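You operate a simulated robot arm through the tools that you are given. There is no shell and no other tool.

You are at the controls of a simulated robot arm. One attempt, no reset.

JOB
Pay the blue cable out to mark 75 and switch the reel on.
Fine: free the brake before winding and set it again before switching on; leave the orange reel, the coils and the caps alone.

The check looks at the end state, three seconds after you hand in, the way a careful person would. Anything else that was tipped, shoved, dropped, spilled or broken makes it a failure. A push-on lid holds only when it is set on centred and level and pressed home; a screw cap is set on level and turned clockwise until tight.

ROBOT AND FRAMES
A 5-joint arm with a two-finger parallel gripper, fixed in place. Base frame: the origin is on the floor under the middle of its stand, x ahead of it, y to its left, z up. Readings come in mm, degrees, newtons and seconds.
It reaches about 1134 mm from its shoulder. Its first joint turns from -149.0 to 149.0 degrees. Payload 1.57 kg.
The TCP is the grasp point between the finger pads, 30 mm short of the fingertips. In the tool frame z runs along the fingers and y along their closing line. Largest opening 110 mm; finger width 24, thickness 12; the body of the gripper, 48 by 112 mm, starts 78 mm behind the TCP.
Orientation is that of the tool frame in the base frame, as a unit quaternion [x, y, z, w]. With the fingers straight down and closing along the base's y, the tool's x points along the base's -x, its y along +y and its z along -z.

CONTROLS
- The arm moves only by the tool move_arm. Its argument "increments" is a list of rows, each a list of 3 entries, a list of its own where there are three numbers: the shift along the base's x, y, z in cm, then the turn, a rotation vector about the base's x, y, z in degrees, then the gripper command, from -1 (shut) to 1 (fully open), values between in proportion. In form: [[[tx, ty, tz], [ax, ay, az], fingers], ...]. A call has 1 to 20 rows; each row is the pose to reach, as a shift and turn from the pose commanded when the call began. Rows are played at 5 a second. More than 50 mm and 8.6 degrees between two rows, or a gripper value outside its range, and nothing of the call is played. A pose out of reach is approached as far as the arm can. The call stops where the force on the tool passes 40 N (or 10 N more than at its start, if that is more) or the arm is blocked; 0.2 s more then pass. The fingers move at their own pace (about 153 mm/s each) and stop on an object; they squeeze with about 30 N. The grip force told is the motor's: it shows also when the fingers shut on nothing. Time passes only in rows, and 0.2 s behind the last, so rows that repeat a pose let the fingers close. It gives the time, the measured TCP pose, the force on the tool (base axes), the opening and the grip force at its end, in the units of the frame above (readings bear some noise), with the torque about the TCP (base axes, N m) and any sound that the robot's microphone picked up.
- Cameras (640 x 400 px; columns grow to the right, rows downward): "scene" is fixed at [47, -499.8, 1428.6]; the picture's right is [0.88, -0.48, 0.00], its down [-0.13, -0.23, -0.97] and it looks along [0.46, 0.85, -0.26] (base axes); focal length 376 px, centre (320, 200). "wrist" rides on the gripper at [70, 16, -141] in the tool frame; the picture's right is [-0.23, 0.97, 0.00], its down [-0.85, -0.20, -0.48] and it looks along [-0.47, -0.11, 0.88] (tool axes); focal length 222 px, centre (320, 200). There is no depth. A picture from a camera that has moved, and an enlarged one, comes with that camera's place and axes in the base frame and with its lens.
- capture(camera): a new picture of that camera. No time passes.
- slide_trunk(by): slides the trunk up (or, below 0, down) by that many mm; the arm rides with it, the base frame stays. It gives what a move gives, with no picture.
- close_up(camera, box): a new picture of the part [left, top, right, bottom] of that camera's present view, enlarged. No time passes.
- sign_off(): hands the job in; it is judged then, once.

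Nothing tells you positions but the pictures and the camera data. Unless the task says otherwise, let go and move clear before handing in.

The tools are called by a JSON object that holds its "op" and its "data". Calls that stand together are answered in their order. move_arm: Moves the arm, as the interface text tells. Its arguments: {"type":"object","properties":{"increments":{"type":"array"}},"required":["increments"]} The other tools are called the same way: slide_trunk (by) moves the trunk up or down; capture (camera) takes a picture; close_up (camera, box) takes an enlarged picture of a part of a camera's view; sign_off () hands the job in.

At the start:

```text
t: 0.0
tcp_pos: [245.0, 536.8, 1200.5]
ee_rot: [0.0, 1.0, -0.001, 0.001]
wrist_force: [0.5, -0.3, -0.3]
ft_torque: [-0.03, -0.05, -0.03]
opening: 109.9
gripper_force: 0.0
trunk travel left (down, up): [-934.0, 36.0]
```

scene: 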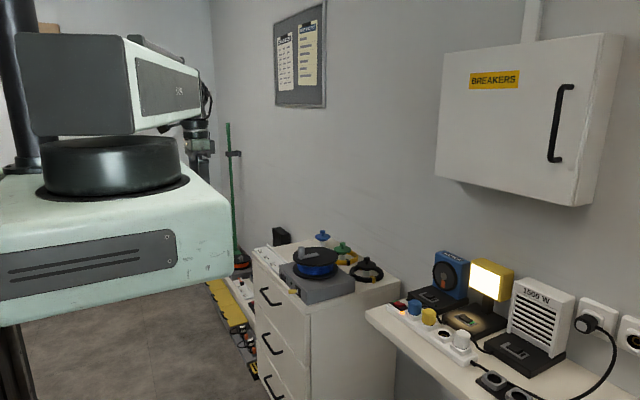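
wrist: 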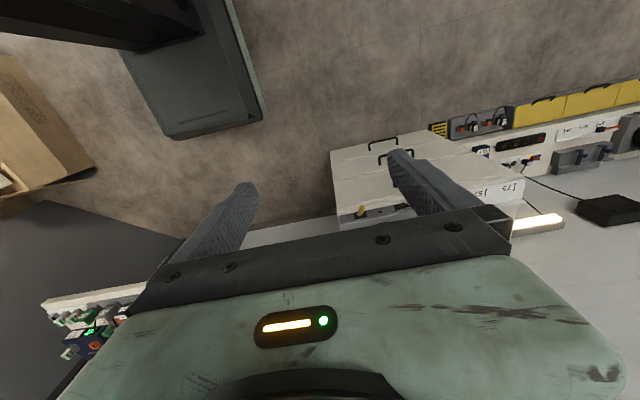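

I see a room with a chest of drawers carrying a blue reel, and a bench with a blue unit, plugs and a breaker box; I need enlarged views to understand the scene before moving anything.

{"op": "close_up", "data": {"camera": "scene", "box": [230, 220, 420, 340]}}

{"op": "close_up", "data": {"camera": "scene", "box": [360, 230, 640, 400]}}

{"op": "close_up", "data": {"camera": "scene", "box": [250, 0, 350, 120]}}

{"op": "close_up", "data": {"camera": "scene", "box": [190, 220, 310, 400]}}

{"op": "close_up", "data": {"camera": "wrist", "box": [310, 70, 640, 260]}}

{"op": "close_up", "data": {"camera": "wrist", "box": [0, 260, 200, 400]}}

```text
3.33 times, centred on (325, 280) of scene
camera zoom: at [47.0, -499.8, 1428.6], right [0.88, -0.48, 0.0], down [-0.13, -0.23, -0.97], along [0.46, 0.85, -0.26], focal length 1253 px, centre (303, -67)
```

zoom: 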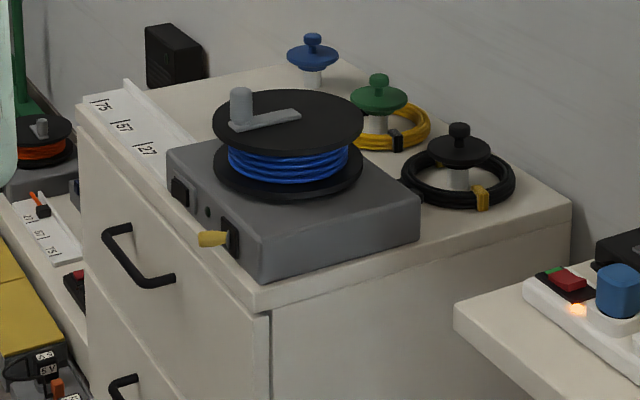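

```text
2.29 times, centred on (500, 315) of scene
camera zoom: at [47.0, -499.8, 1428.6], right [0.88, -0.48, 0.0], down [-0.13, -0.23, -0.97], along [0.46, 0.85, -0.26], focal length 859 px, centre (-91, -63)
```

zoom: 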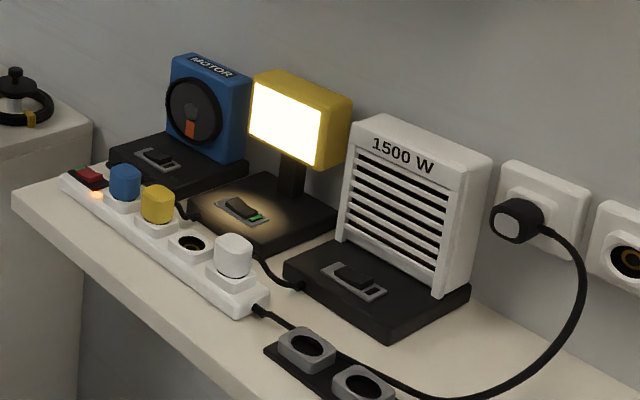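

```text
3.33 times, centred on (300, 60) of scene
camera zoom: at [47.0, -499.8, 1428.6], right [0.88, -0.48, 0.0], down [-0.13, -0.23, -0.97], along [0.46, 0.85, -0.26], focal length 1253 px, centre (387, 667)
```

zoom: 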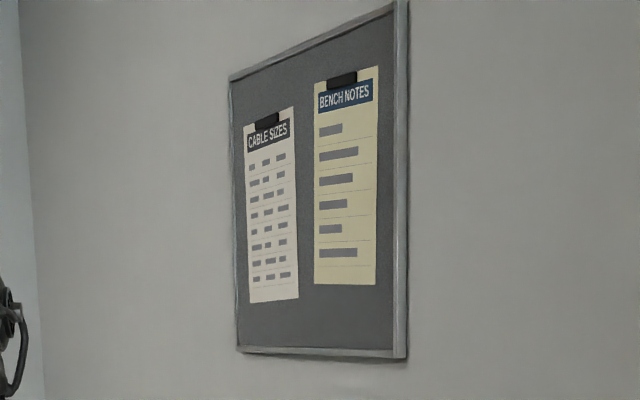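

```text
2.22 times, centred on (250, 310) of scene
camera zoom: at [47.0, -499.8, 1428.6], right [0.88, -0.48, 0.0], down [-0.13, -0.23, -0.97], along [0.46, 0.85, -0.26], focal length 835 px, centre (476, -44)
```

zoom: 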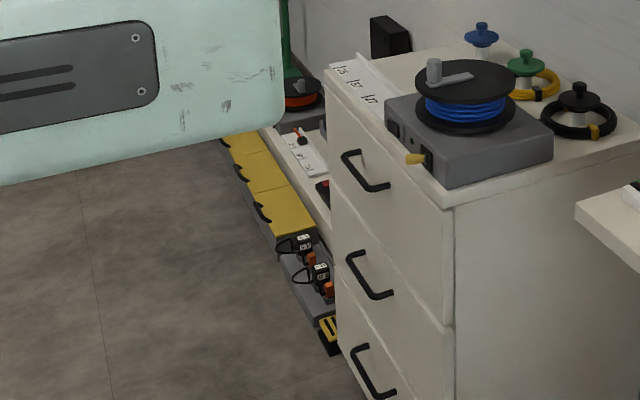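

```text
1.94 times, centred on (475, 165) of wrist
camera zoom: at [173.8, 553.0, 1341.4], right [0.23, 0.97, 0.0], down [0.85, -0.2, 0.48], along [0.47, -0.11, -0.88], focal length 431 px, centre (19, 268)
```

zoom: 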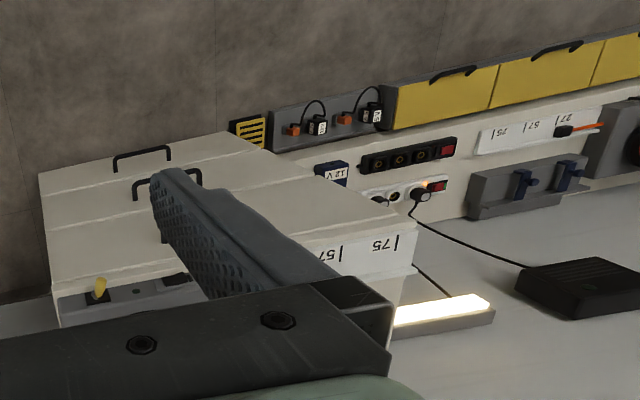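

```text
2.86 times, centred on (100, 330) of wrist
camera zoom: at [173.8, 553.0, 1341.4], right [0.23, 0.97, 0.0], down [0.85, -0.2, 0.48], along [0.47, -0.11, -0.88], focal length 635 px, centre (949, -171)
```

zoom: 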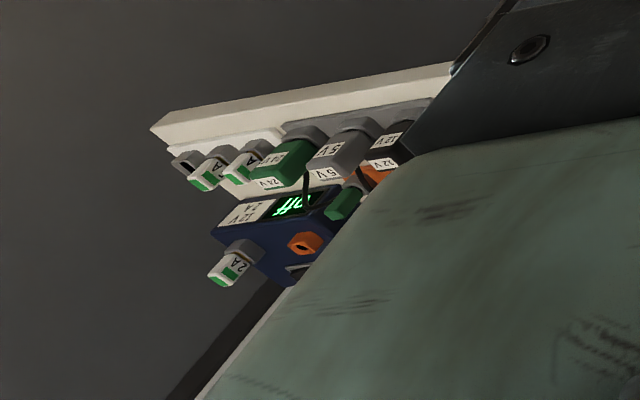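

The blue reel sits on a grey box on the chest of drawers at roughly (650, 650, 850), with a yellow lever on the box front near (527, 592, 785) and a 27/57/75 scale to its left. I'll move the gripper forward, high above, to look at it with the wrist camera.

{"op": "move_arm", "data": {"increments": [[[4.2, 1.3, 0], [0, 0, 0], 1], [[8.4, 2.6, 0], [0, 0, 0], 1], [[12.6, 4, 0], [0, 0, 0], 1], [[16.8, 5.3, 0], [0, 0, 0], 1], [[21, 6.6, 0], [0, 0, 0], 1], [[25, 8, 0], [0, 0, 0], 1]]}}

{"op": "capture", "data": {"camera": "wrist"}}

{"op": "capture", "data": {"camera": "scene"}}

```text
t: 1.4
tcp_pos: [494.4, 616.4, 1199.6]
ee_rot: [0.0, 1.0, 0.001, 0.0]
wrist_force: [-0.8, -0.9, 0.9]
ft_torque: [0.01, 0.04, -0.01]
opening: 110.3
gripper_force: 0.0
trunk travel left (down, up): [-934.0, 36.0]
```

```text
taken
camera wrist: at [424.4, 632.4, 1341.1], right [0.23, 0.97, 0.0], down [0.86, -0.2, 0.48], along [0.47, -0.11, -0.88], focal length 222 px, centre (320, 200)
```

wrist: 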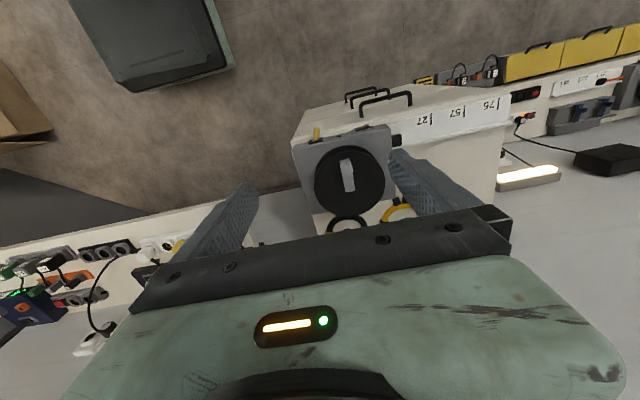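

```text
taken
```

scene: 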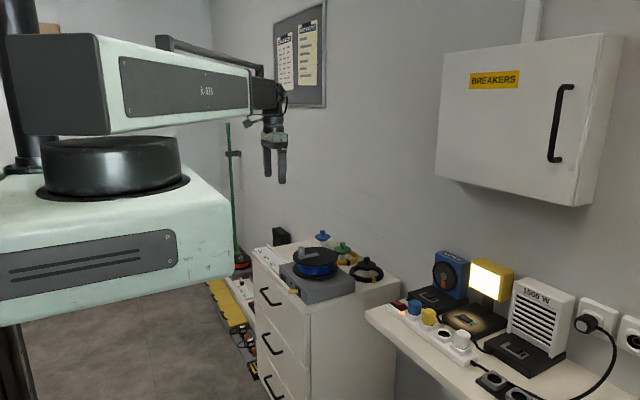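

The reel on its grey box is now seen from above, with the crank bar on top and the scale to its left (+y). I'll enlarge it.

{"op": "close_up", "data": {"camera": "wrist", "box": [280, 85, 420, 235]}}

{"op": "close_up", "data": {"camera": "wrist", "box": [380, 70, 540, 170]}}

{"op": "close_up", "data": {"camera": "wrist", "box": [500, 40, 640, 190]}}

{"op": "close_up", "data": {"camera": "wrist", "box": [0, 220, 220, 360]}}

```text
2.67 times, centred on (350, 160) of wrist
camera zoom: at [424.4, 632.4, 1341.1], right [0.23, 0.97, 0.0], down [0.86, -0.2, 0.48], along [0.47, -0.11, -0.88], focal length 592 px, centre (240, 307)
```

zoom: 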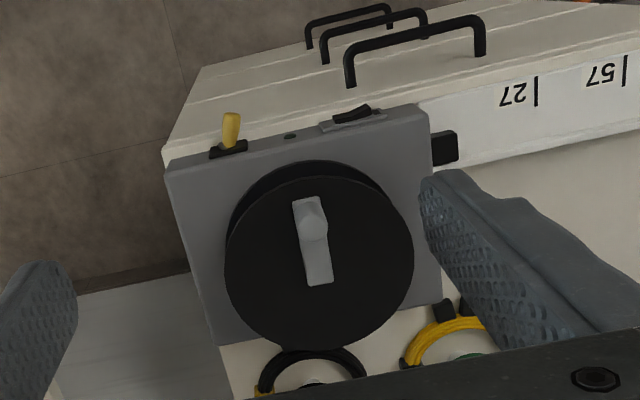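

```text
4.00 times, centred on (460, 120) of wrist
camera zoom: at [424.4, 632.4, 1341.1], right [0.23, 0.97, 0.0], down [0.86, -0.2, 0.48], along [0.47, -0.11, -0.88], focal length 888 px, centre (-240, 520)
```

zoom: 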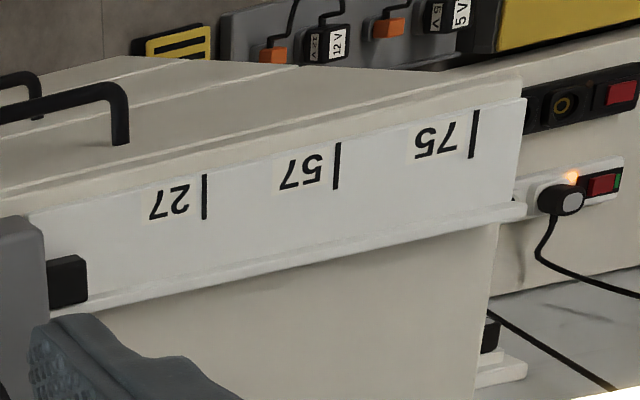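

```text
2.67 times, centred on (570, 115) of wrist
camera zoom: at [424.4, 632.4, 1341.1], right [0.23, 0.97, 0.0], down [0.86, -0.2, 0.48], along [0.47, -0.11, -0.88], focal length 592 px, centre (-347, 427)
```

zoom: 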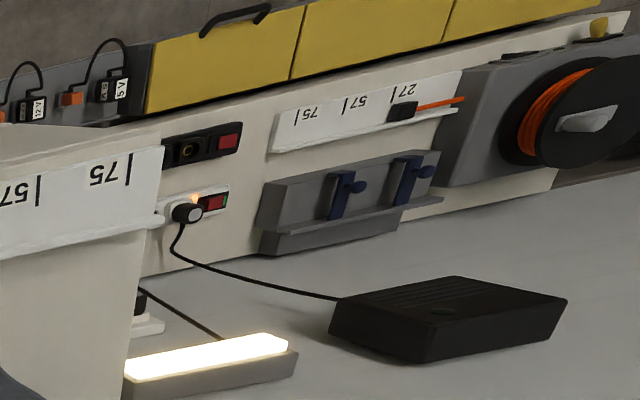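

```text
2.86 times, centred on (110, 290) of wrist
camera zoom: at [424.4, 632.4, 1341.1], right [0.23, 0.97, 0.0], down [0.86, -0.2, 0.48], along [0.47, -0.11, -0.88], focal length 635 px, centre (920, -57)
```

zoom: 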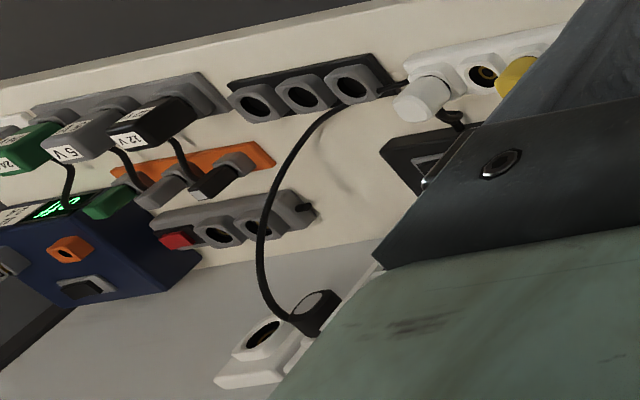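

The marks 27, 57, 75 lie along +y on the chest top (75 near y≈1036), and the black plug sits at the box's left side. I'll zoom tight on the brake lever, the switch and the orange reel for reference.

{"op": "close_up", "data": {"camera": "scene", "box": [276, 264, 312, 300]}}

{"op": "close_up", "data": {"camera": "scene", "box": [290, 236, 350, 274]}}

{"op": "close_up", "data": {"camera": "wrist", "box": [310, 100, 390, 150]}}

{"op": "close_up", "data": {"camera": "wrist", "box": [560, 60, 640, 130]}}

{"op": "close_up", "data": {"camera": "scene", "box": [226, 246, 266, 300]}}

```text
11.11 times, centred on (294, 282) of scene
camera zoom: at [47.0, -499.8, 1428.6], right [0.88, -0.48, 0.0], down [-0.13, -0.23, -0.97], along [0.46, 0.85, -0.26], focal length 4177 px, centre (609, -711)
```

zoom: 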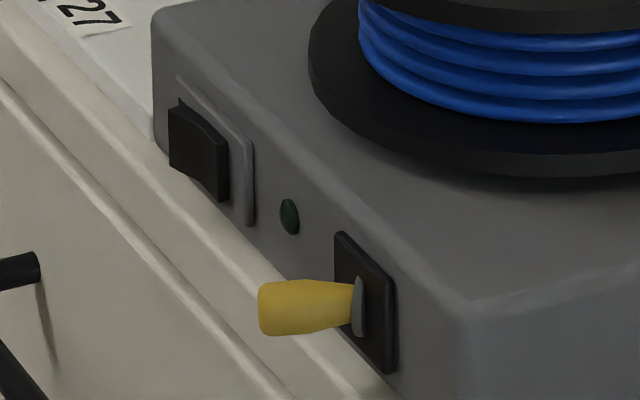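

```text
10.53 times, centred on (320, 255) of scene
camera zoom: at [47.0, -499.8, 1428.6], right [0.88, -0.48, 0.0], down [-0.13, -0.23, -0.97], along [0.46, 0.85, -0.26], focal length 3957 px, centre (320, -379)
```

zoom: 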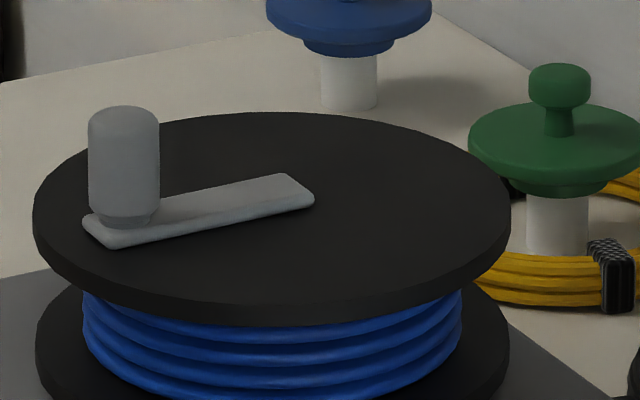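

```text
8.00 times, centred on (350, 125) of wrist
camera zoom: at [424.4, 632.4, 1341.1], right [0.23, 0.97, 0.0], down [0.86, -0.2, 0.48], along [0.47, -0.11, -0.88], focal length 1777 px, centre (80, 800)
```

zoom: 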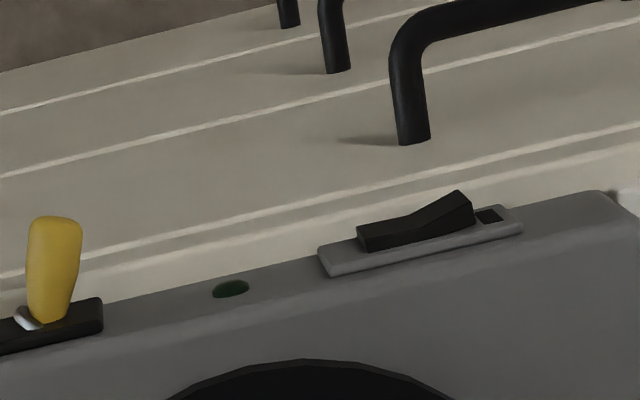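

```text
5.71 times, centred on (600, 95) of wrist
camera zoom: at [424.4, 632.4, 1341.1], right [0.23, 0.97, 0.0], down [0.86, -0.2, 0.48], along [0.47, -0.11, -0.88], focal length 1269 px, centre (-1280, 800)
```

zoom: 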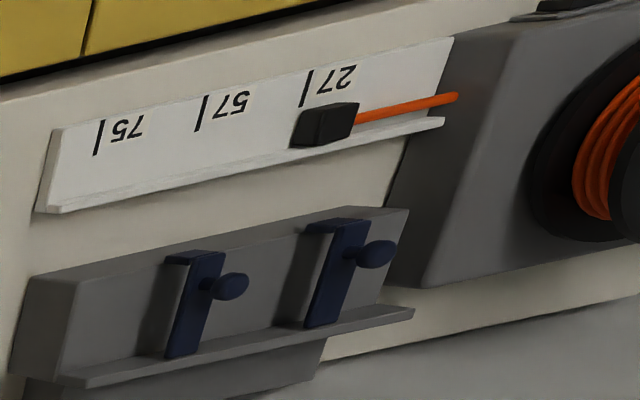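

```text
7.41 times, centred on (246, 273) of scene
camera zoom: at [47.0, -499.8, 1428.6], right [0.88, -0.48, 0.0], down [-0.13, -0.23, -0.97], along [0.46, 0.85, -0.26], focal length 2785 px, centre (868, -341)
```

zoom: 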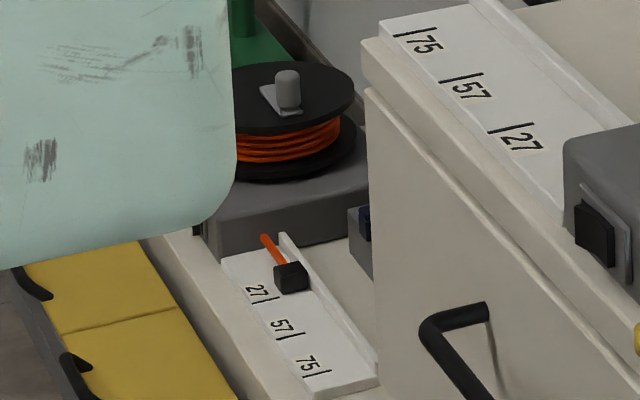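

The brake lever is a yellow stick on the front of the box, tilted toward +y (the switch side), and the rocker further left stands proud on its +y half (off). I'll look at the arm itself and then lower the trunk to bring the arm to working height.

{"op": "close_up", "data": {"camera": "scene", "box": [0, 0, 340, 210]}}

{"op": "slide_trunk", "data": {"by": -150}}

{"op": "capture", "data": {"camera": "wrist"}}

{"op": "capture", "data": {"camera": "scene"}}

```text
1.88 times, centred on (170, 105) of scene
camera zoom: at [47.0, -499.8, 1428.6], right [0.88, -0.48, 0.0], down [-0.13, -0.23, -0.97], along [0.46, 0.85, -0.26], focal length 708 px, centre (602, 379)
```

zoom: 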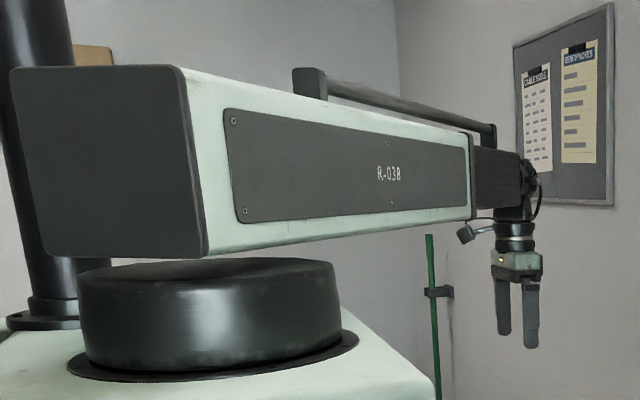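

```text
t: 3.1
tcp_pos: [494.1, 616.1, 1049.6]
ee_rot: [0.0, 1.0, 0.0, -0.001]
wrist_force: [0.3, 0.2, -0.1]
ft_torque: [-0.04, 0.01, 0.01]
opening: 110.2
gripper_force: 0.1
trunk travel left (down, up): [-784.0, 186.0]
```

```text
taken
camera wrist: at [423.3, 631.9, 1191.5], right [0.23, 0.97, 0.0], down [0.85, -0.2, 0.48], along [0.47, -0.11, -0.88], focal length 222 px, centre (320, 200)
```

wrist: 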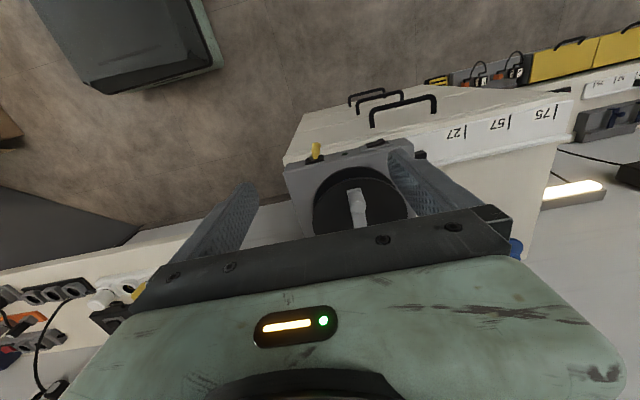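

```text
taken
```

scene: 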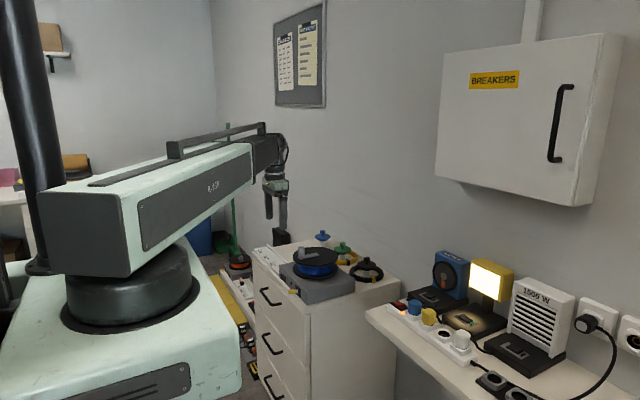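

The boom lowered cleanly with the gripper now 150 mm lower; I'll go down some more in front of the reel and look closely at the lever and switch.

{"op": "close_up", "data": {"camera": "wrist", "box": [280, 130, 420, 240]}}

{"op": "close_up", "data": {"camera": "wrist", "box": [400, 80, 600, 180]}}

{"op": "close_up", "data": {"camera": "scene", "box": [226, 225, 306, 300]}}

```text
3.64 times, centred on (350, 185) of wrist
camera zoom: at [423.3, 631.9, 1191.5], right [0.23, 0.97, 0.0], down [0.85, -0.2, 0.48], along [0.47, -0.11, -0.88], focal length 808 px, centre (211, 254)
```

zoom: 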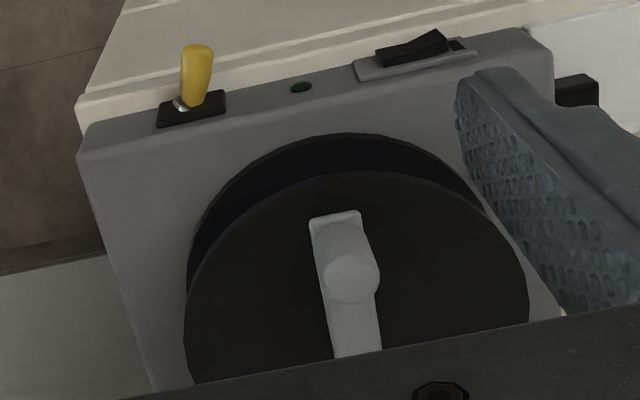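

```text
3.20 times, centred on (500, 130) of wrist
camera zoom: at [423.3, 631.9, 1191.5], right [0.23, 0.97, 0.0], down [0.85, -0.2, 0.48], along [0.47, -0.11, -0.88], focal length 711 px, centre (-256, 424)
```

zoom: 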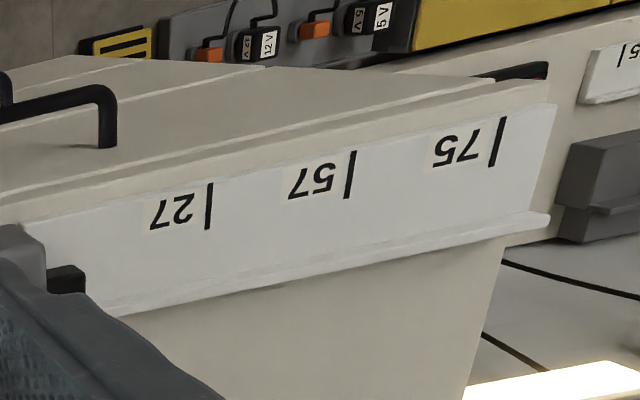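

```text
5.33 times, centred on (266, 262) of scene
camera zoom: at [47.0, -499.8, 1428.6], right [0.88, -0.48, 0.0], down [-0.13, -0.23, -0.97], along [0.46, 0.85, -0.26], focal length 2005 px, centre (608, -133)
```

zoom: 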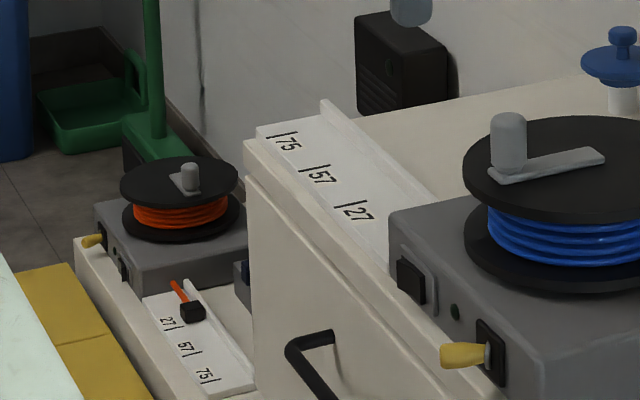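

From two heights I place the scale marks at y≈886 (27), 967 (57), 1047 (75) at z≈748, the crank knob top at about (602, 649, 899), reel centre near (655, 650), and the lever tip near (525, 601, 772). I'll lower the trunk another 150 mm in front of the box and look again.

{"op": "slide_trunk", "data": {"by": -150}}

{"op": "move_arm", "data": {"increments": [[[-2.0, 1.0, 0], [0, 0, 0], 1], [[-4.0, 2.0, 0], [0, 0, 0], 1]]}}

{"op": "capture", "data": {"camera": "wrist"}}

{"op": "capture", "data": {"camera": "scene"}}

```text
t: 4.9
tcp_pos: [493.4, 615.5, 900.7]
ee_rot: [0.0, 1.0, 0.0, 0.0]
wrist_force: [0.0, -0.1, -0.3]
ft_torque: [0.0, 0.0, 0.0]
opening: 109.6
gripper_force: 0.0
trunk travel left (down, up): [-634.0, 336.0]
```

```text
t: 5.5
tcp_pos: [454.9, 633.3, 900.8]
ee_rot: [0.001, 1.0, 0.0, 0.0]
wrist_force: [-0.7, -0.2, -0.5]
ft_torque: [-0.02, 0.01, 0.0]
opening: 110.0
gripper_force: 0.0
trunk travel left (down, up): [-634.0, 336.0]
```

```text
taken
camera wrist: at [384.8, 649.8, 1041.5], right [0.23, 0.97, 0.0], down [0.85, -0.2, 0.48], along [0.47, -0.11, -0.88], focal length 222 px, centre (320, 200)
```

wrist: 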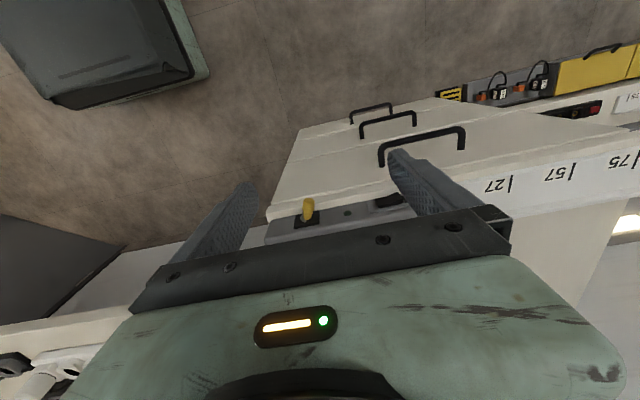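

```text
taken
```

scene: 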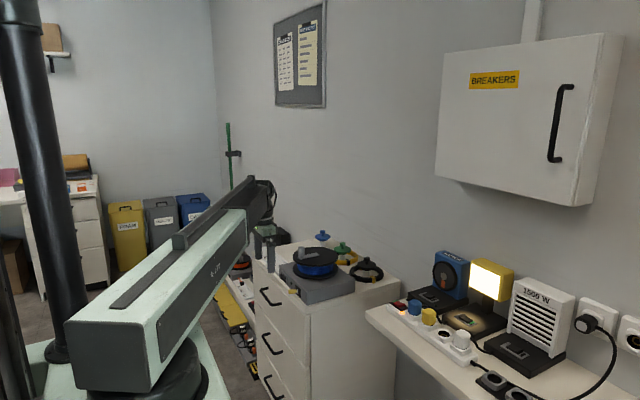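

{"op": "close_up", "data": {"camera": "wrist", "box": [250, 170, 430, 270]}}

{"op": "close_up", "data": {"camera": "wrist", "box": [370, 185, 410, 213]}}

{"op": "close_up", "data": {"camera": "wrist", "box": [280, 185, 340, 235]}}

```text
3.56 times, centred on (340, 220) of wrist
camera zoom: at [384.8, 649.8, 1041.5], right [0.23, 0.97, 0.0], down [0.85, -0.2, 0.48], along [0.47, -0.11, -0.88], focal length 790 px, centre (249, 129)
```

zoom: 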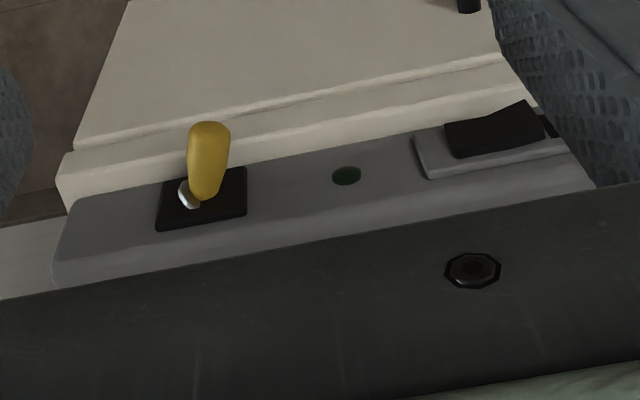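

```text
14.29 times, centred on (390, 199) of wrist
camera zoom: at [384.8, 649.8, 1041.5], right [0.23, 0.97, 0.0], down [0.85, -0.2, 0.48], along [0.47, -0.11, -0.88], focal length 3173 px, centre (-680, 214)
```

zoom: 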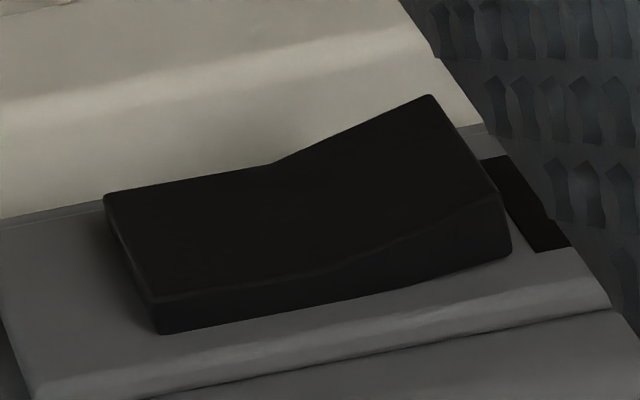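

```text
8.00 times, centred on (310, 210) of wrist
camera zoom: at [384.8, 649.8, 1041.5], right [0.23, 0.97, 0.0], down [0.85, -0.2, 0.48], along [0.47, -0.11, -0.88], focal length 1777 px, centre (400, 120)
```

zoom: 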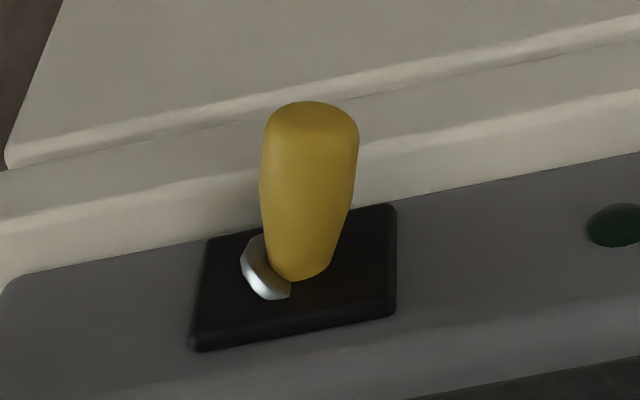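

The lever pivot is about (556, 590, 770) with its tip leaning to (527, 600, 768), so the brake throw is toward −y. I'll shut the fingers, place them on the +y side of the lever and come down to its height.

{"op": "move_arm", "data": {"increments": [[[0, 0, 0], [0, 0, 0], -1], [[3.5, 0.2, 0], [0, 0, 0], -1], [[6.9, 0.3, 0], [0, 0, 0], -1], [[6.9, 0.3, 0], [0, 0, 0], -1]]}}

{"op": "move_arm", "data": {"increments": [[[0, 0, -3], [0, 0, 0], -1], [[0, 0, -6], [0, 0, 0], -1], [[0, 0, -8], [0, 0, 0], -1], [[0, 0, -9.5], [0, 0, 0], -1], [[0, 0, -11], [0, 0, 0], -1]]}}

{"op": "capture", "data": {"camera": "wrist"}}

{"op": "close_up", "data": {"camera": "scene", "box": [240, 220, 360, 310]}}

```text
t: 6.5
tcp_pos: [519.8, 638.7, 900.4]
ee_rot: [0.0, 1.0, 0.0, 0.0]
wrist_force: [0.3, 0.3, -0.1]
ft_torque: [0.0, -0.01, -0.01]
opening: 0.0
gripper_force: 21.1
trunk travel left (down, up): [-634.0, 336.0]
```

```text
t: 7.7
tcp_pos: [520.5, 638.8, 900.8]
ee_rot: [0.0, 1.0, 0.0, 0.0]
wrist_force: [-0.3, 0.0, 0.2]
ft_torque: [-0.01, 0.05, -0.02]
opening: 0.2
gripper_force: 21.3
out of reach, approached as far as the arm can: row 1, 2, 3, 4, 5
trunk travel left (down, up): [-634.0, 336.0]
```

```text
taken
camera wrist: at [450.4, 654.3, 1041.4], right [0.23, 0.97, 0.0], down [0.85, -0.2, 0.48], along [0.47, -0.11, -0.88], focal length 222 px, centre (320, 200)
```

wrist: 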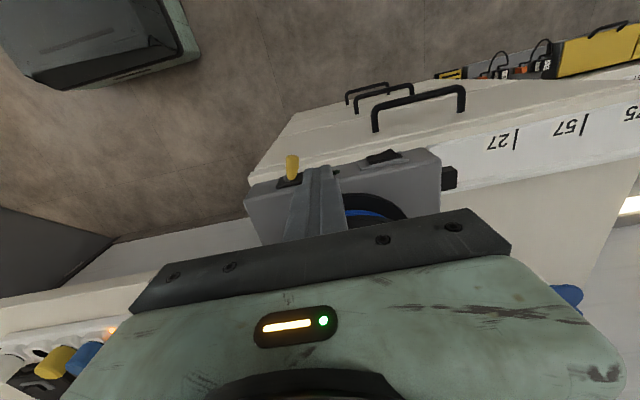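

```text
4.44 times, centred on (300, 265) of scene
camera zoom: at [47.0, -499.8, 1428.6], right [0.88, -0.48, 0.0], down [-0.13, -0.23, -0.97], along [0.46, 0.85, -0.26], focal length 1671 px, centre (409, -89)
```

zoom: 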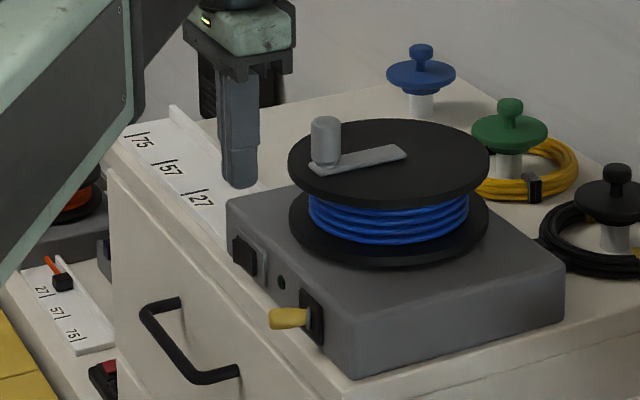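

The arm has no vertical travel of its own, so height must come from the trunk. The shut fingers are in front of the box at (520, 639), clear of the lever's +y side, so I'll slide the trunk down 110 mm.

{"op": "slide_trunk", "data": {"by": -108}}

{"op": "capture", "data": {"camera": "wrist"}}

{"op": "close_up", "data": {"camera": "scene", "box": [240, 220, 360, 310]}}

```text
t: 9.1
tcp_pos: [520.1, 638.3, 791.8]
ee_rot: [-0.001, 1.0, 0.0, 0.0]
wrist_force: [0.6, -0.6, 0.7]
ft_torque: [0.0, 0.02, 0.01]
opening: 0.0
gripper_force: 21.5
trunk travel left (down, up): [-526.0, 444.0]
```

```text
taken
camera wrist: at [450.3, 654.2, 933.5], right [0.23, 0.97, 0.0], down [0.85, -0.2, 0.48], along [0.47, -0.11, -0.88], focal length 222 px, centre (320, 200)
```

wrist: 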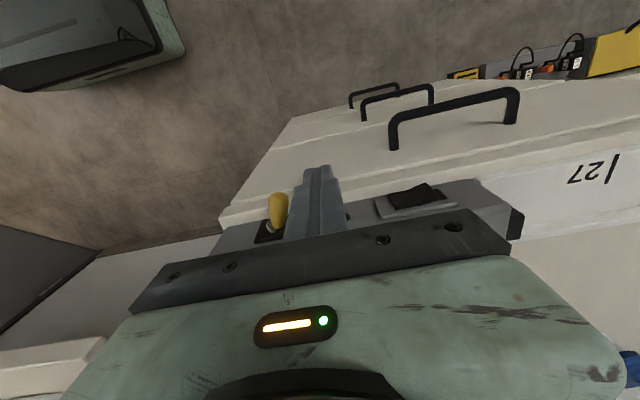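

```text
4.44 times, centred on (300, 265) of scene
camera zoom: at [47.0, -499.8, 1428.6], right [0.88, -0.48, 0.0], down [-0.13, -0.23, -0.97], along [0.46, 0.85, -0.26], focal length 1671 px, centre (409, -89)
```

zoom: 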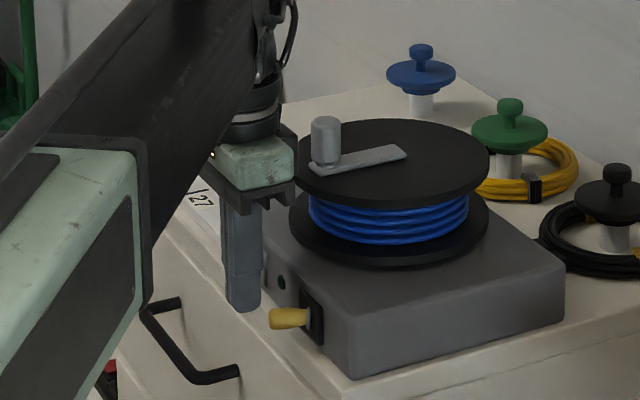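

The fingertips are at lever height with a clear gap. I'll push toward −y in small steps and watch the force.

{"op": "move_arm", "data": {"increments": [[[0, -0.6, 0], [0, 0, 0], -1], [[0, -1.2, 0], [0, 0, 0], -1], [[0, -1.8, 0], [0, 0, 0], -1], [[0, -2.2, 0], [0, 0, 0], -1], [[0, -2.6, 0], [0, 0, 0], -1]]}}

{"op": "close_up", "data": {"camera": "wrist", "box": [200, 150, 440, 280]}}

```text
t: 10.3
tcp_pos: [521.0, 611.1, 792.2]
ee_rot: [0.001, 1.0, 0.0, -0.001]
wrist_force: [0.1, 0.5, 0.1]
ft_torque: [0.01, 0.01, -0.02]
opening: 0.1
gripper_force: 21.6
trunk travel left (down, up): [-526.0, 444.0]
```

```text
2.67 times, centred on (320, 215) of wrist
camera zoom: at [450.1, 628.2, 933.4], right [0.23, 0.97, 0.0], down [0.85, -0.2, 0.48], along [0.47, -0.11, -0.88], focal length 592 px, centre (320, 160)
```

zoom: 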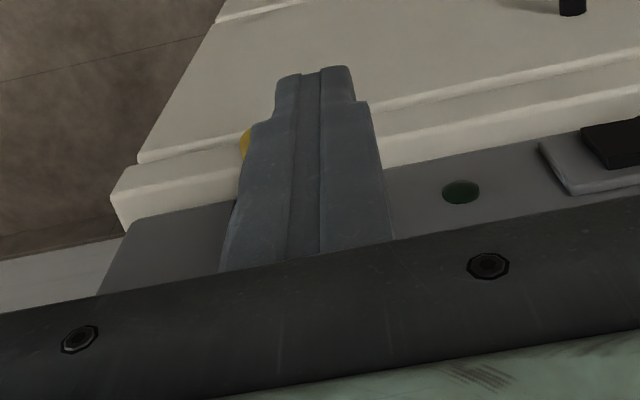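

No force yet; the lever is hidden behind the fingers now. I'll keep going in small steps.

{"op": "move_arm", "data": {"increments": [[[0, -0.3, 0], [0, 0, 0], -1], [[0, -0.6, 0], [0, 0, 0], -1], [[0, -0.9, 0], [0, 0, 0], -1], [[0, -1.2, 0], [0, 0, 0], -1]]}}

{"op": "close_up", "data": {"camera": "wrist", "box": [200, 150, 440, 280]}}

{"op": "close_up", "data": {"camera": "scene", "box": [270, 260, 330, 310]}}

```text
t: 11.3
tcp_pos: [519.8, 600.7, 792.3]
ee_rot: [0.0, 1.0, 0.0, 0.0]
wrist_force: [-0.5, 0.7, 0.2]
ft_torque: [0.02, 0.02, -0.02]
opening: 0.2
gripper_force: 21.3
trunk travel left (down, up): [-526.0, 444.0]
```

```text
2.67 times, centred on (320, 215) of wrist
camera zoom: at [449.5, 616.8, 933.4], right [0.23, 0.97, 0.0], down [0.85, -0.2, 0.48], along [0.47, -0.11, -0.88], focal length 592 px, centre (320, 160)
```

zoom: 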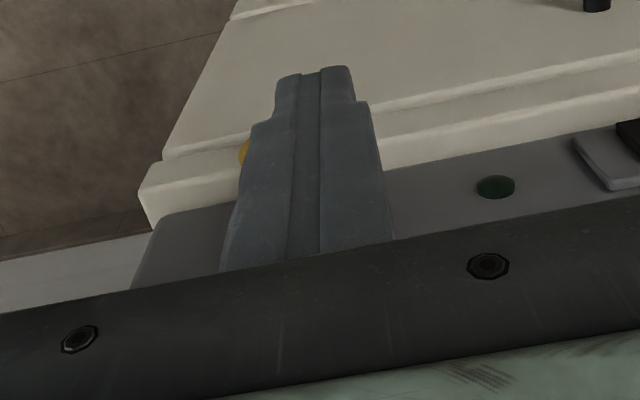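

```text
8.00 times, centred on (300, 285) of scene
camera zoom: at [47.0, -499.8, 1428.6], right [0.88, -0.48, 0.0], down [-0.13, -0.23, -0.97], along [0.46, 0.85, -0.26], focal length 3007 px, centre (480, -480)
```

zoom: 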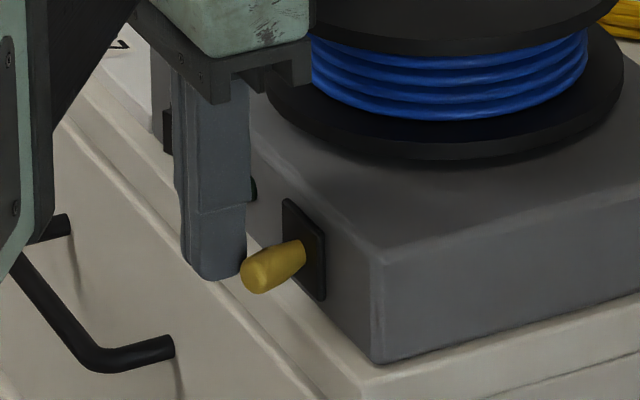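

The lever has swung over to the −y side (about 12 mm past its pivot line). I'll nudge a few more millimetres to be sure it is on its stop, watching the force.

{"op": "move_arm", "data": {"increments": [[[0, -0.2, 0], [0, 0, 0], -1], [[0, -0.4, 0], [0, 0, 0], -1]]}}

{"op": "close_up", "data": {"camera": "scene", "box": [270, 260, 330, 310]}}

```text
t: 11.9
tcp_pos: [520.4, 598.2, 792.7]
ee_rot: [0.0, 1.0, 0.002, 0.001]
wrist_force: [3.6, 19.9, 9.3]
ft_torque: [0.39, -0.16, 0.29]
opening: 0.0
gripper_force: 21.6
trunk travel left (down, up): [-526.0, 444.0]
```

```text
8.00 times, centred on (300, 285) of scene
camera zoom: at [47.0, -499.8, 1428.6], right [0.88, -0.48, 0.0], down [-0.13, -0.23, -0.97], along [0.46, 0.85, -0.26], focal length 3007 px, centre (480, -480)
```

zoom: 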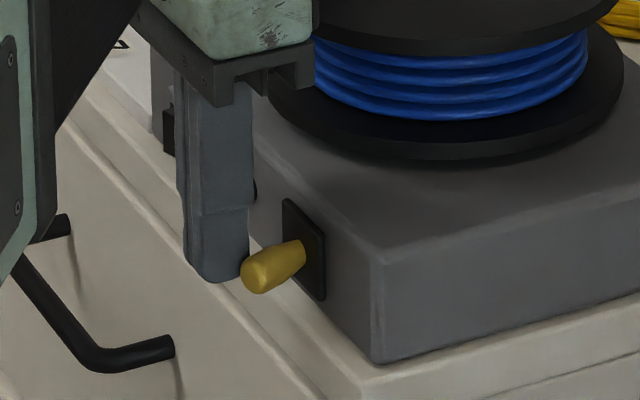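

The force rose to 20 N: the lever is on its stop. I'll back off, check it stays, then raise the trunk to go for the crank knob.

{"op": "move_arm", "data": {"increments": [[[0, 1, 0], [0, 0, 0], -1], [[0, 2.5, 0], [0, 0, 0], -1], [[-1.5, 4, 0], [0, 0, 0], -1]]}}

{"op": "close_up", "data": {"camera": "scene", "box": [270, 260, 330, 310]}}

{"op": "close_up", "data": {"camera": "wrist", "box": [200, 150, 440, 280]}}

```text
t: 12.7
tcp_pos: [503.3, 634.9, 792.6]
ee_rot: [0.001, 1.0, -0.001, 0.0]
wrist_force: [-0.5, -0.4, -0.3]
ft_torque: [0.03, 0.03, 0.0]
opening: 0.0
gripper_force: 21.3
trunk travel left (down, up): [-526.0, 444.0]
```

```text
8.00 times, centred on (300, 285) of scene
camera zoom: at [47.0, -499.8, 1428.6], right [0.88, -0.48, 0.0], down [-0.13, -0.23, -0.97], along [0.46, 0.85, -0.26], focal length 3007 px, centre (480, -480)
```

zoom: 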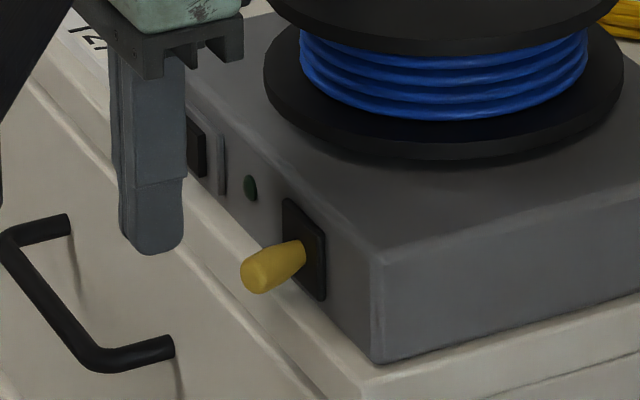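

```text
2.67 times, centred on (320, 215) of wrist
camera zoom: at [434.2, 651.3, 933.4], right [0.23, 0.97, 0.0], down [0.85, -0.2, 0.48], along [0.47, -0.11, -0.88], focal length 592 px, centre (320, 160)
```

zoom: 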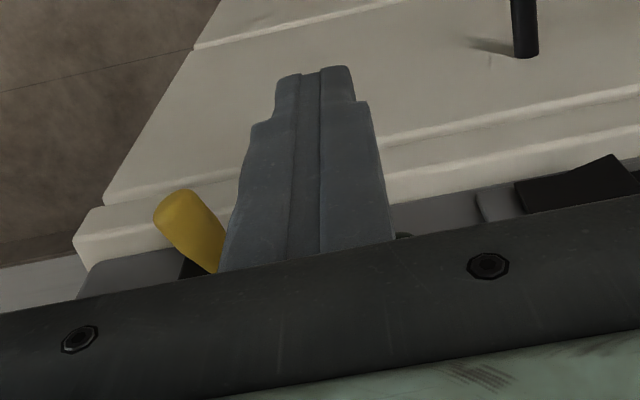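

The brake lever stays over on the −y side. Now I'll raise the trunk so the fingers clear the crank knob, and open the gripper.

{"op": "slide_trunk", "data": {"by": 175}}

{"op": "move_arm", "data": {"increments": [[[0, 0, 0], [0, 0, 0], 0.3], [[2.5, 0.4, 0], [0, 0, 0], 0.3], [[5, 0.8, 0], [0, 0, 0], 0.3]]}}

{"op": "capture", "data": {"camera": "wrist"}}

{"op": "close_up", "data": {"camera": "scene", "box": [240, 200, 360, 290]}}

```text
t: 14.7
tcp_pos: [504.2, 634.8, 968.1]
ee_rot: [0.001, 1.0, -0.001, 0.001]
wrist_force: [-0.3, 0.0, 0.0]
ft_torque: [0.02, 0.0, 0.01]
opening: 0.0
gripper_force: 21.7
trunk travel left (down, up): [-701.0, 269.0]
```

```text
t: 15.5
tcp_pos: [554.5, 645.9, 968.1]
ee_rot: [0.001, 1.0, 0.0, 0.0]
wrist_force: [0.8, 0.5, 1.1]
ft_torque: [0.02, 0.0, 0.0]
opening: 71.5
gripper_force: 0.0
trunk travel left (down, up): [-701.0, 269.0]
```

```text
taken
camera wrist: at [485.2, 662.1, 1108.3], right [0.23, 0.97, 0.0], down [0.85, -0.2, 0.48], along [0.47, -0.11, -0.88], focal length 222 px, centre (320, 200)
```

wrist: 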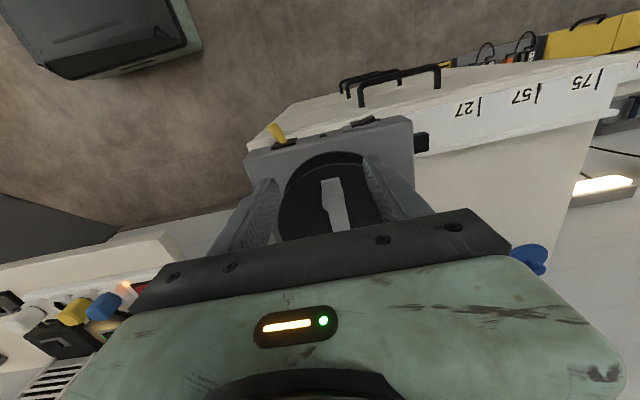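

```text
4.44 times, centred on (300, 245) of scene
camera zoom: at [47.0, -499.8, 1428.6], right [0.88, -0.48, 0.0], down [-0.13, -0.23, -0.97], along [0.46, 0.85, -0.26], focal length 1671 px, centre (409, 0)
```

zoom: 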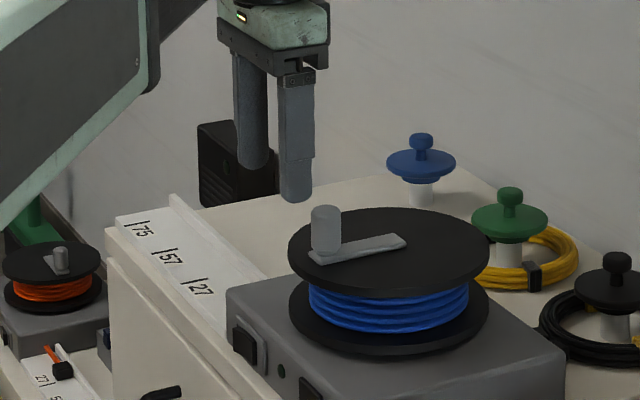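

{"op": "close_up", "data": {"camera": "wrist", "box": [240, 110, 440, 240]}}

{"op": "close_up", "data": {"camera": "wrist", "box": [400, 60, 640, 200]}}

```text
3.08 times, centred on (340, 175) of wrist
camera zoom: at [485.2, 662.1, 1108.3], right [0.23, 0.97, 0.0], down [0.85, -0.2, 0.48], along [0.47, -0.11, -0.88], focal length 684 px, centre (258, 277)
```

zoom: 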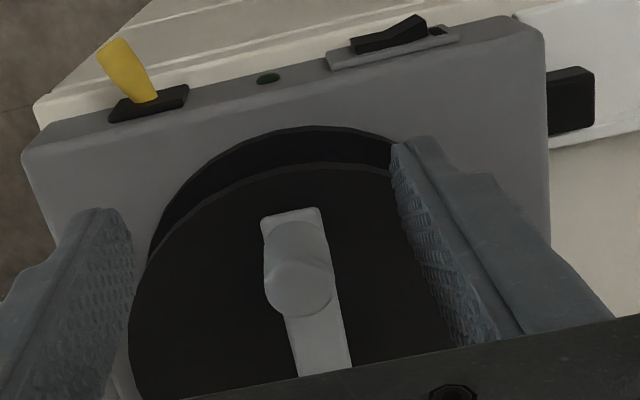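

```text
2.67 times, centred on (520, 130) of wrist
camera zoom: at [485.2, 662.1, 1108.3], right [0.23, 0.97, 0.0], down [0.85, -0.2, 0.48], along [0.47, -0.11, -0.88], focal length 592 px, centre (-213, 387)
```

zoom: 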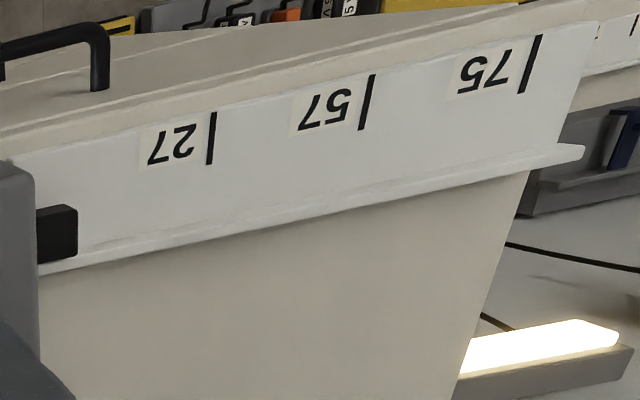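

The knob top checks out at about (603, 649, 899), and the lever is visibly over at −y. I'll centre the open fingers over the knob and look before descending.

{"op": "move_arm", "data": {"increments": [[[2.4, 0.15, 0], [0, 0, 0], 0.3], [[4.85, 0.3, 0], [0, 0, 0], 0.3]]}}

{"op": "capture", "data": {"camera": "wrist"}}

{"op": "close_up", "data": {"camera": "scene", "box": [260, 190, 360, 280]}}

```text
t: 16.1
tcp_pos: [602.8, 647.5, 967.5]
ee_rot: [0.0, 1.0, 0.0, 0.0]
wrist_force: [-0.4, -0.2, -0.3]
ft_torque: [-0.01, -0.02, -0.04]
opening: 71.6
gripper_force: 0.1
trunk travel left (down, up): [-701.0, 269.0]
```

```text
taken
camera wrist: at [532.8, 662.9, 1108.3], right [0.23, 0.97, 0.0], down [0.86, -0.2, 0.48], along [0.47, -0.11, -0.88], focal length 222 px, centre (320, 200)
```

wrist: 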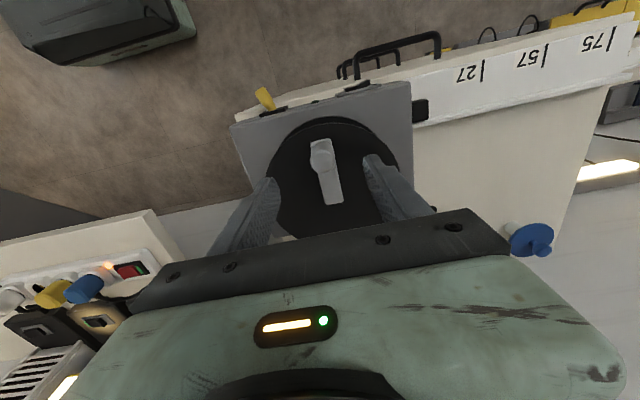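

```text
4.44 times, centred on (310, 235) of scene
camera zoom: at [47.0, -499.8, 1428.6], right [0.88, -0.48, 0.0], down [-0.13, -0.23, -0.97], along [0.46, 0.85, -0.26], focal length 1671 px, centre (364, 44)
```

zoom: 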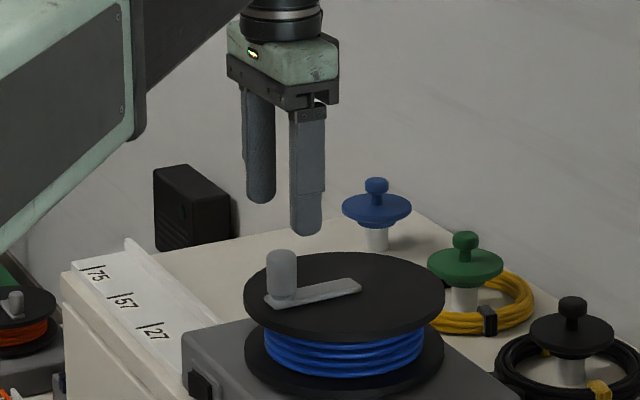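

The fingers straddle the knob; I'll take an enlarged look to pin down the reel centre.

{"op": "close_up", "data": {"camera": "wrist", "box": [230, 80, 430, 240]}}

```text
2.50 times, centred on (330, 160) of wrist
camera zoom: at [532.8, 662.9, 1108.3], right [0.23, 0.97, 0.0], down [0.86, -0.2, 0.48], along [0.47, -0.11, -0.88], focal length 555 px, centre (295, 300)
```

zoom: 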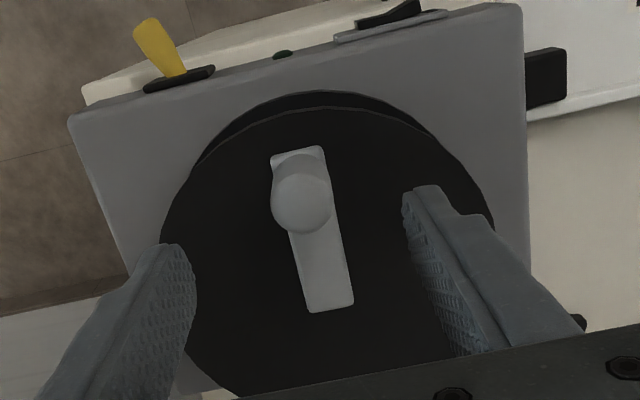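

The knob is centred between the fingers, with the reel centre near (658, 649) and a crank radius of about 55 mm. I'll lower the trunk 64 mm and close on the knob gently to check its size.

{"op": "slide_trunk", "data": {"by": -64}}

{"op": "close_up", "data": {"camera": "scene", "box": [260, 190, 360, 280]}}

{"op": "close_up", "data": {"camera": "wrist", "box": [230, 80, 430, 240]}}

```text
t: 17.1
tcp_pos: [602.8, 645.9, 903.2]
ee_rot: [0.001, 1.0, 0.0, 0.001]
wrist_force: [-0.2, -0.1, 0.1]
ft_torque: [0.01, 0.02, -0.02]
opening: 71.7
gripper_force: 0.0
trunk travel left (down, up): [-637.0, 333.0]
```

```text
4.44 times, centred on (310, 235) of scene
camera zoom: at [47.0, -499.8, 1428.6], right [0.88, -0.48, 0.0], down [-0.13, -0.23, -0.97], along [0.46, 0.85, -0.26], focal length 1671 px, centre (364, 44)
```

zoom: 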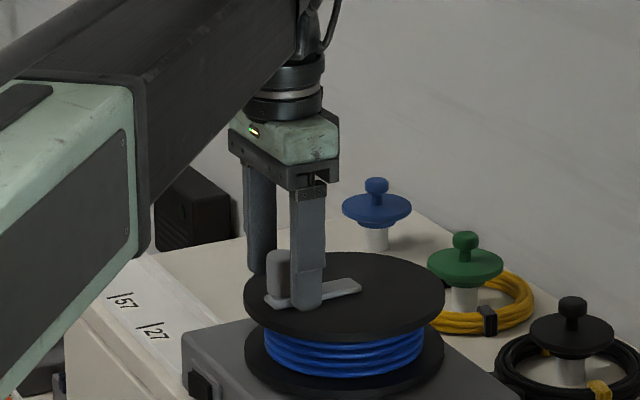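

```text
2.50 times, centred on (330, 160) of wrist
camera zoom: at [532.5, 662.6, 1044.5], right [0.23, 0.97, 0.0], down [0.85, -0.2, 0.48], along [0.47, -0.11, -0.88], focal length 555 px, centre (295, 300)
```

zoom: 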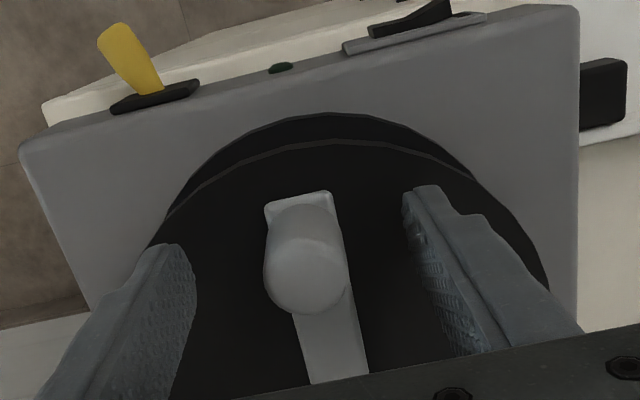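

The fingers flank the knob well; the knob sits about 3 mm to +y of the TCP, so I'll correct that and then close to feel it.

{"op": "move_arm", "data": {"increments": [[[0, 0.3, 0], [0, 0, 0], 0.3], [[0, 0.3, 0], [0, 0, 0], -0.3], [[0, 0.3, 0], [0, 0, 0], -0.6], [[0, 0.3, 0], [0, 0, 0], -1], [[0, 0.3, 0], [0, 0, 0], -1], [[0, 0.3, 0], [0, 0, 0], -1]]}}

{"op": "close_up", "data": {"camera": "wrist", "box": [230, 80, 430, 240]}}

```text
t: 18.5
tcp_pos: [601.5, 649.4, 903.6]
ee_rot: [0.0, 1.0, 0.0, -0.001]
wrist_force: [-0.4, 0.4, -0.4]
ft_torque: [0.02, -0.04, 0.03]
opening: 24.6
gripper_force: 36.3
trunk travel left (down, up): [-637.0, 333.0]
```

```text
2.50 times, centred on (330, 160) of wrist
camera zoom: at [532.2, 665.0, 1044.4], right [0.23, 0.97, 0.0], down [0.85, -0.2, 0.48], along [0.47, -0.11, -0.88], focal length 555 px, centre (295, 300)
```

zoom: 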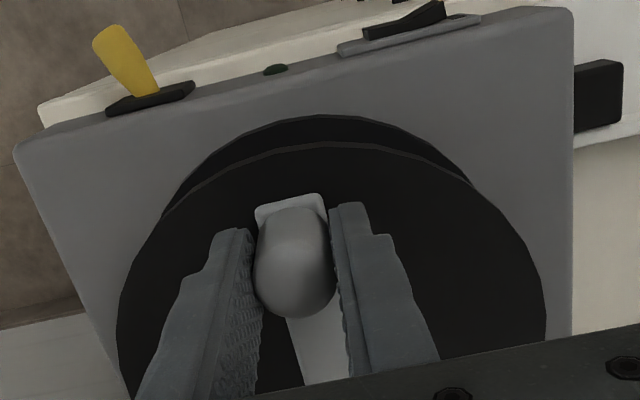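

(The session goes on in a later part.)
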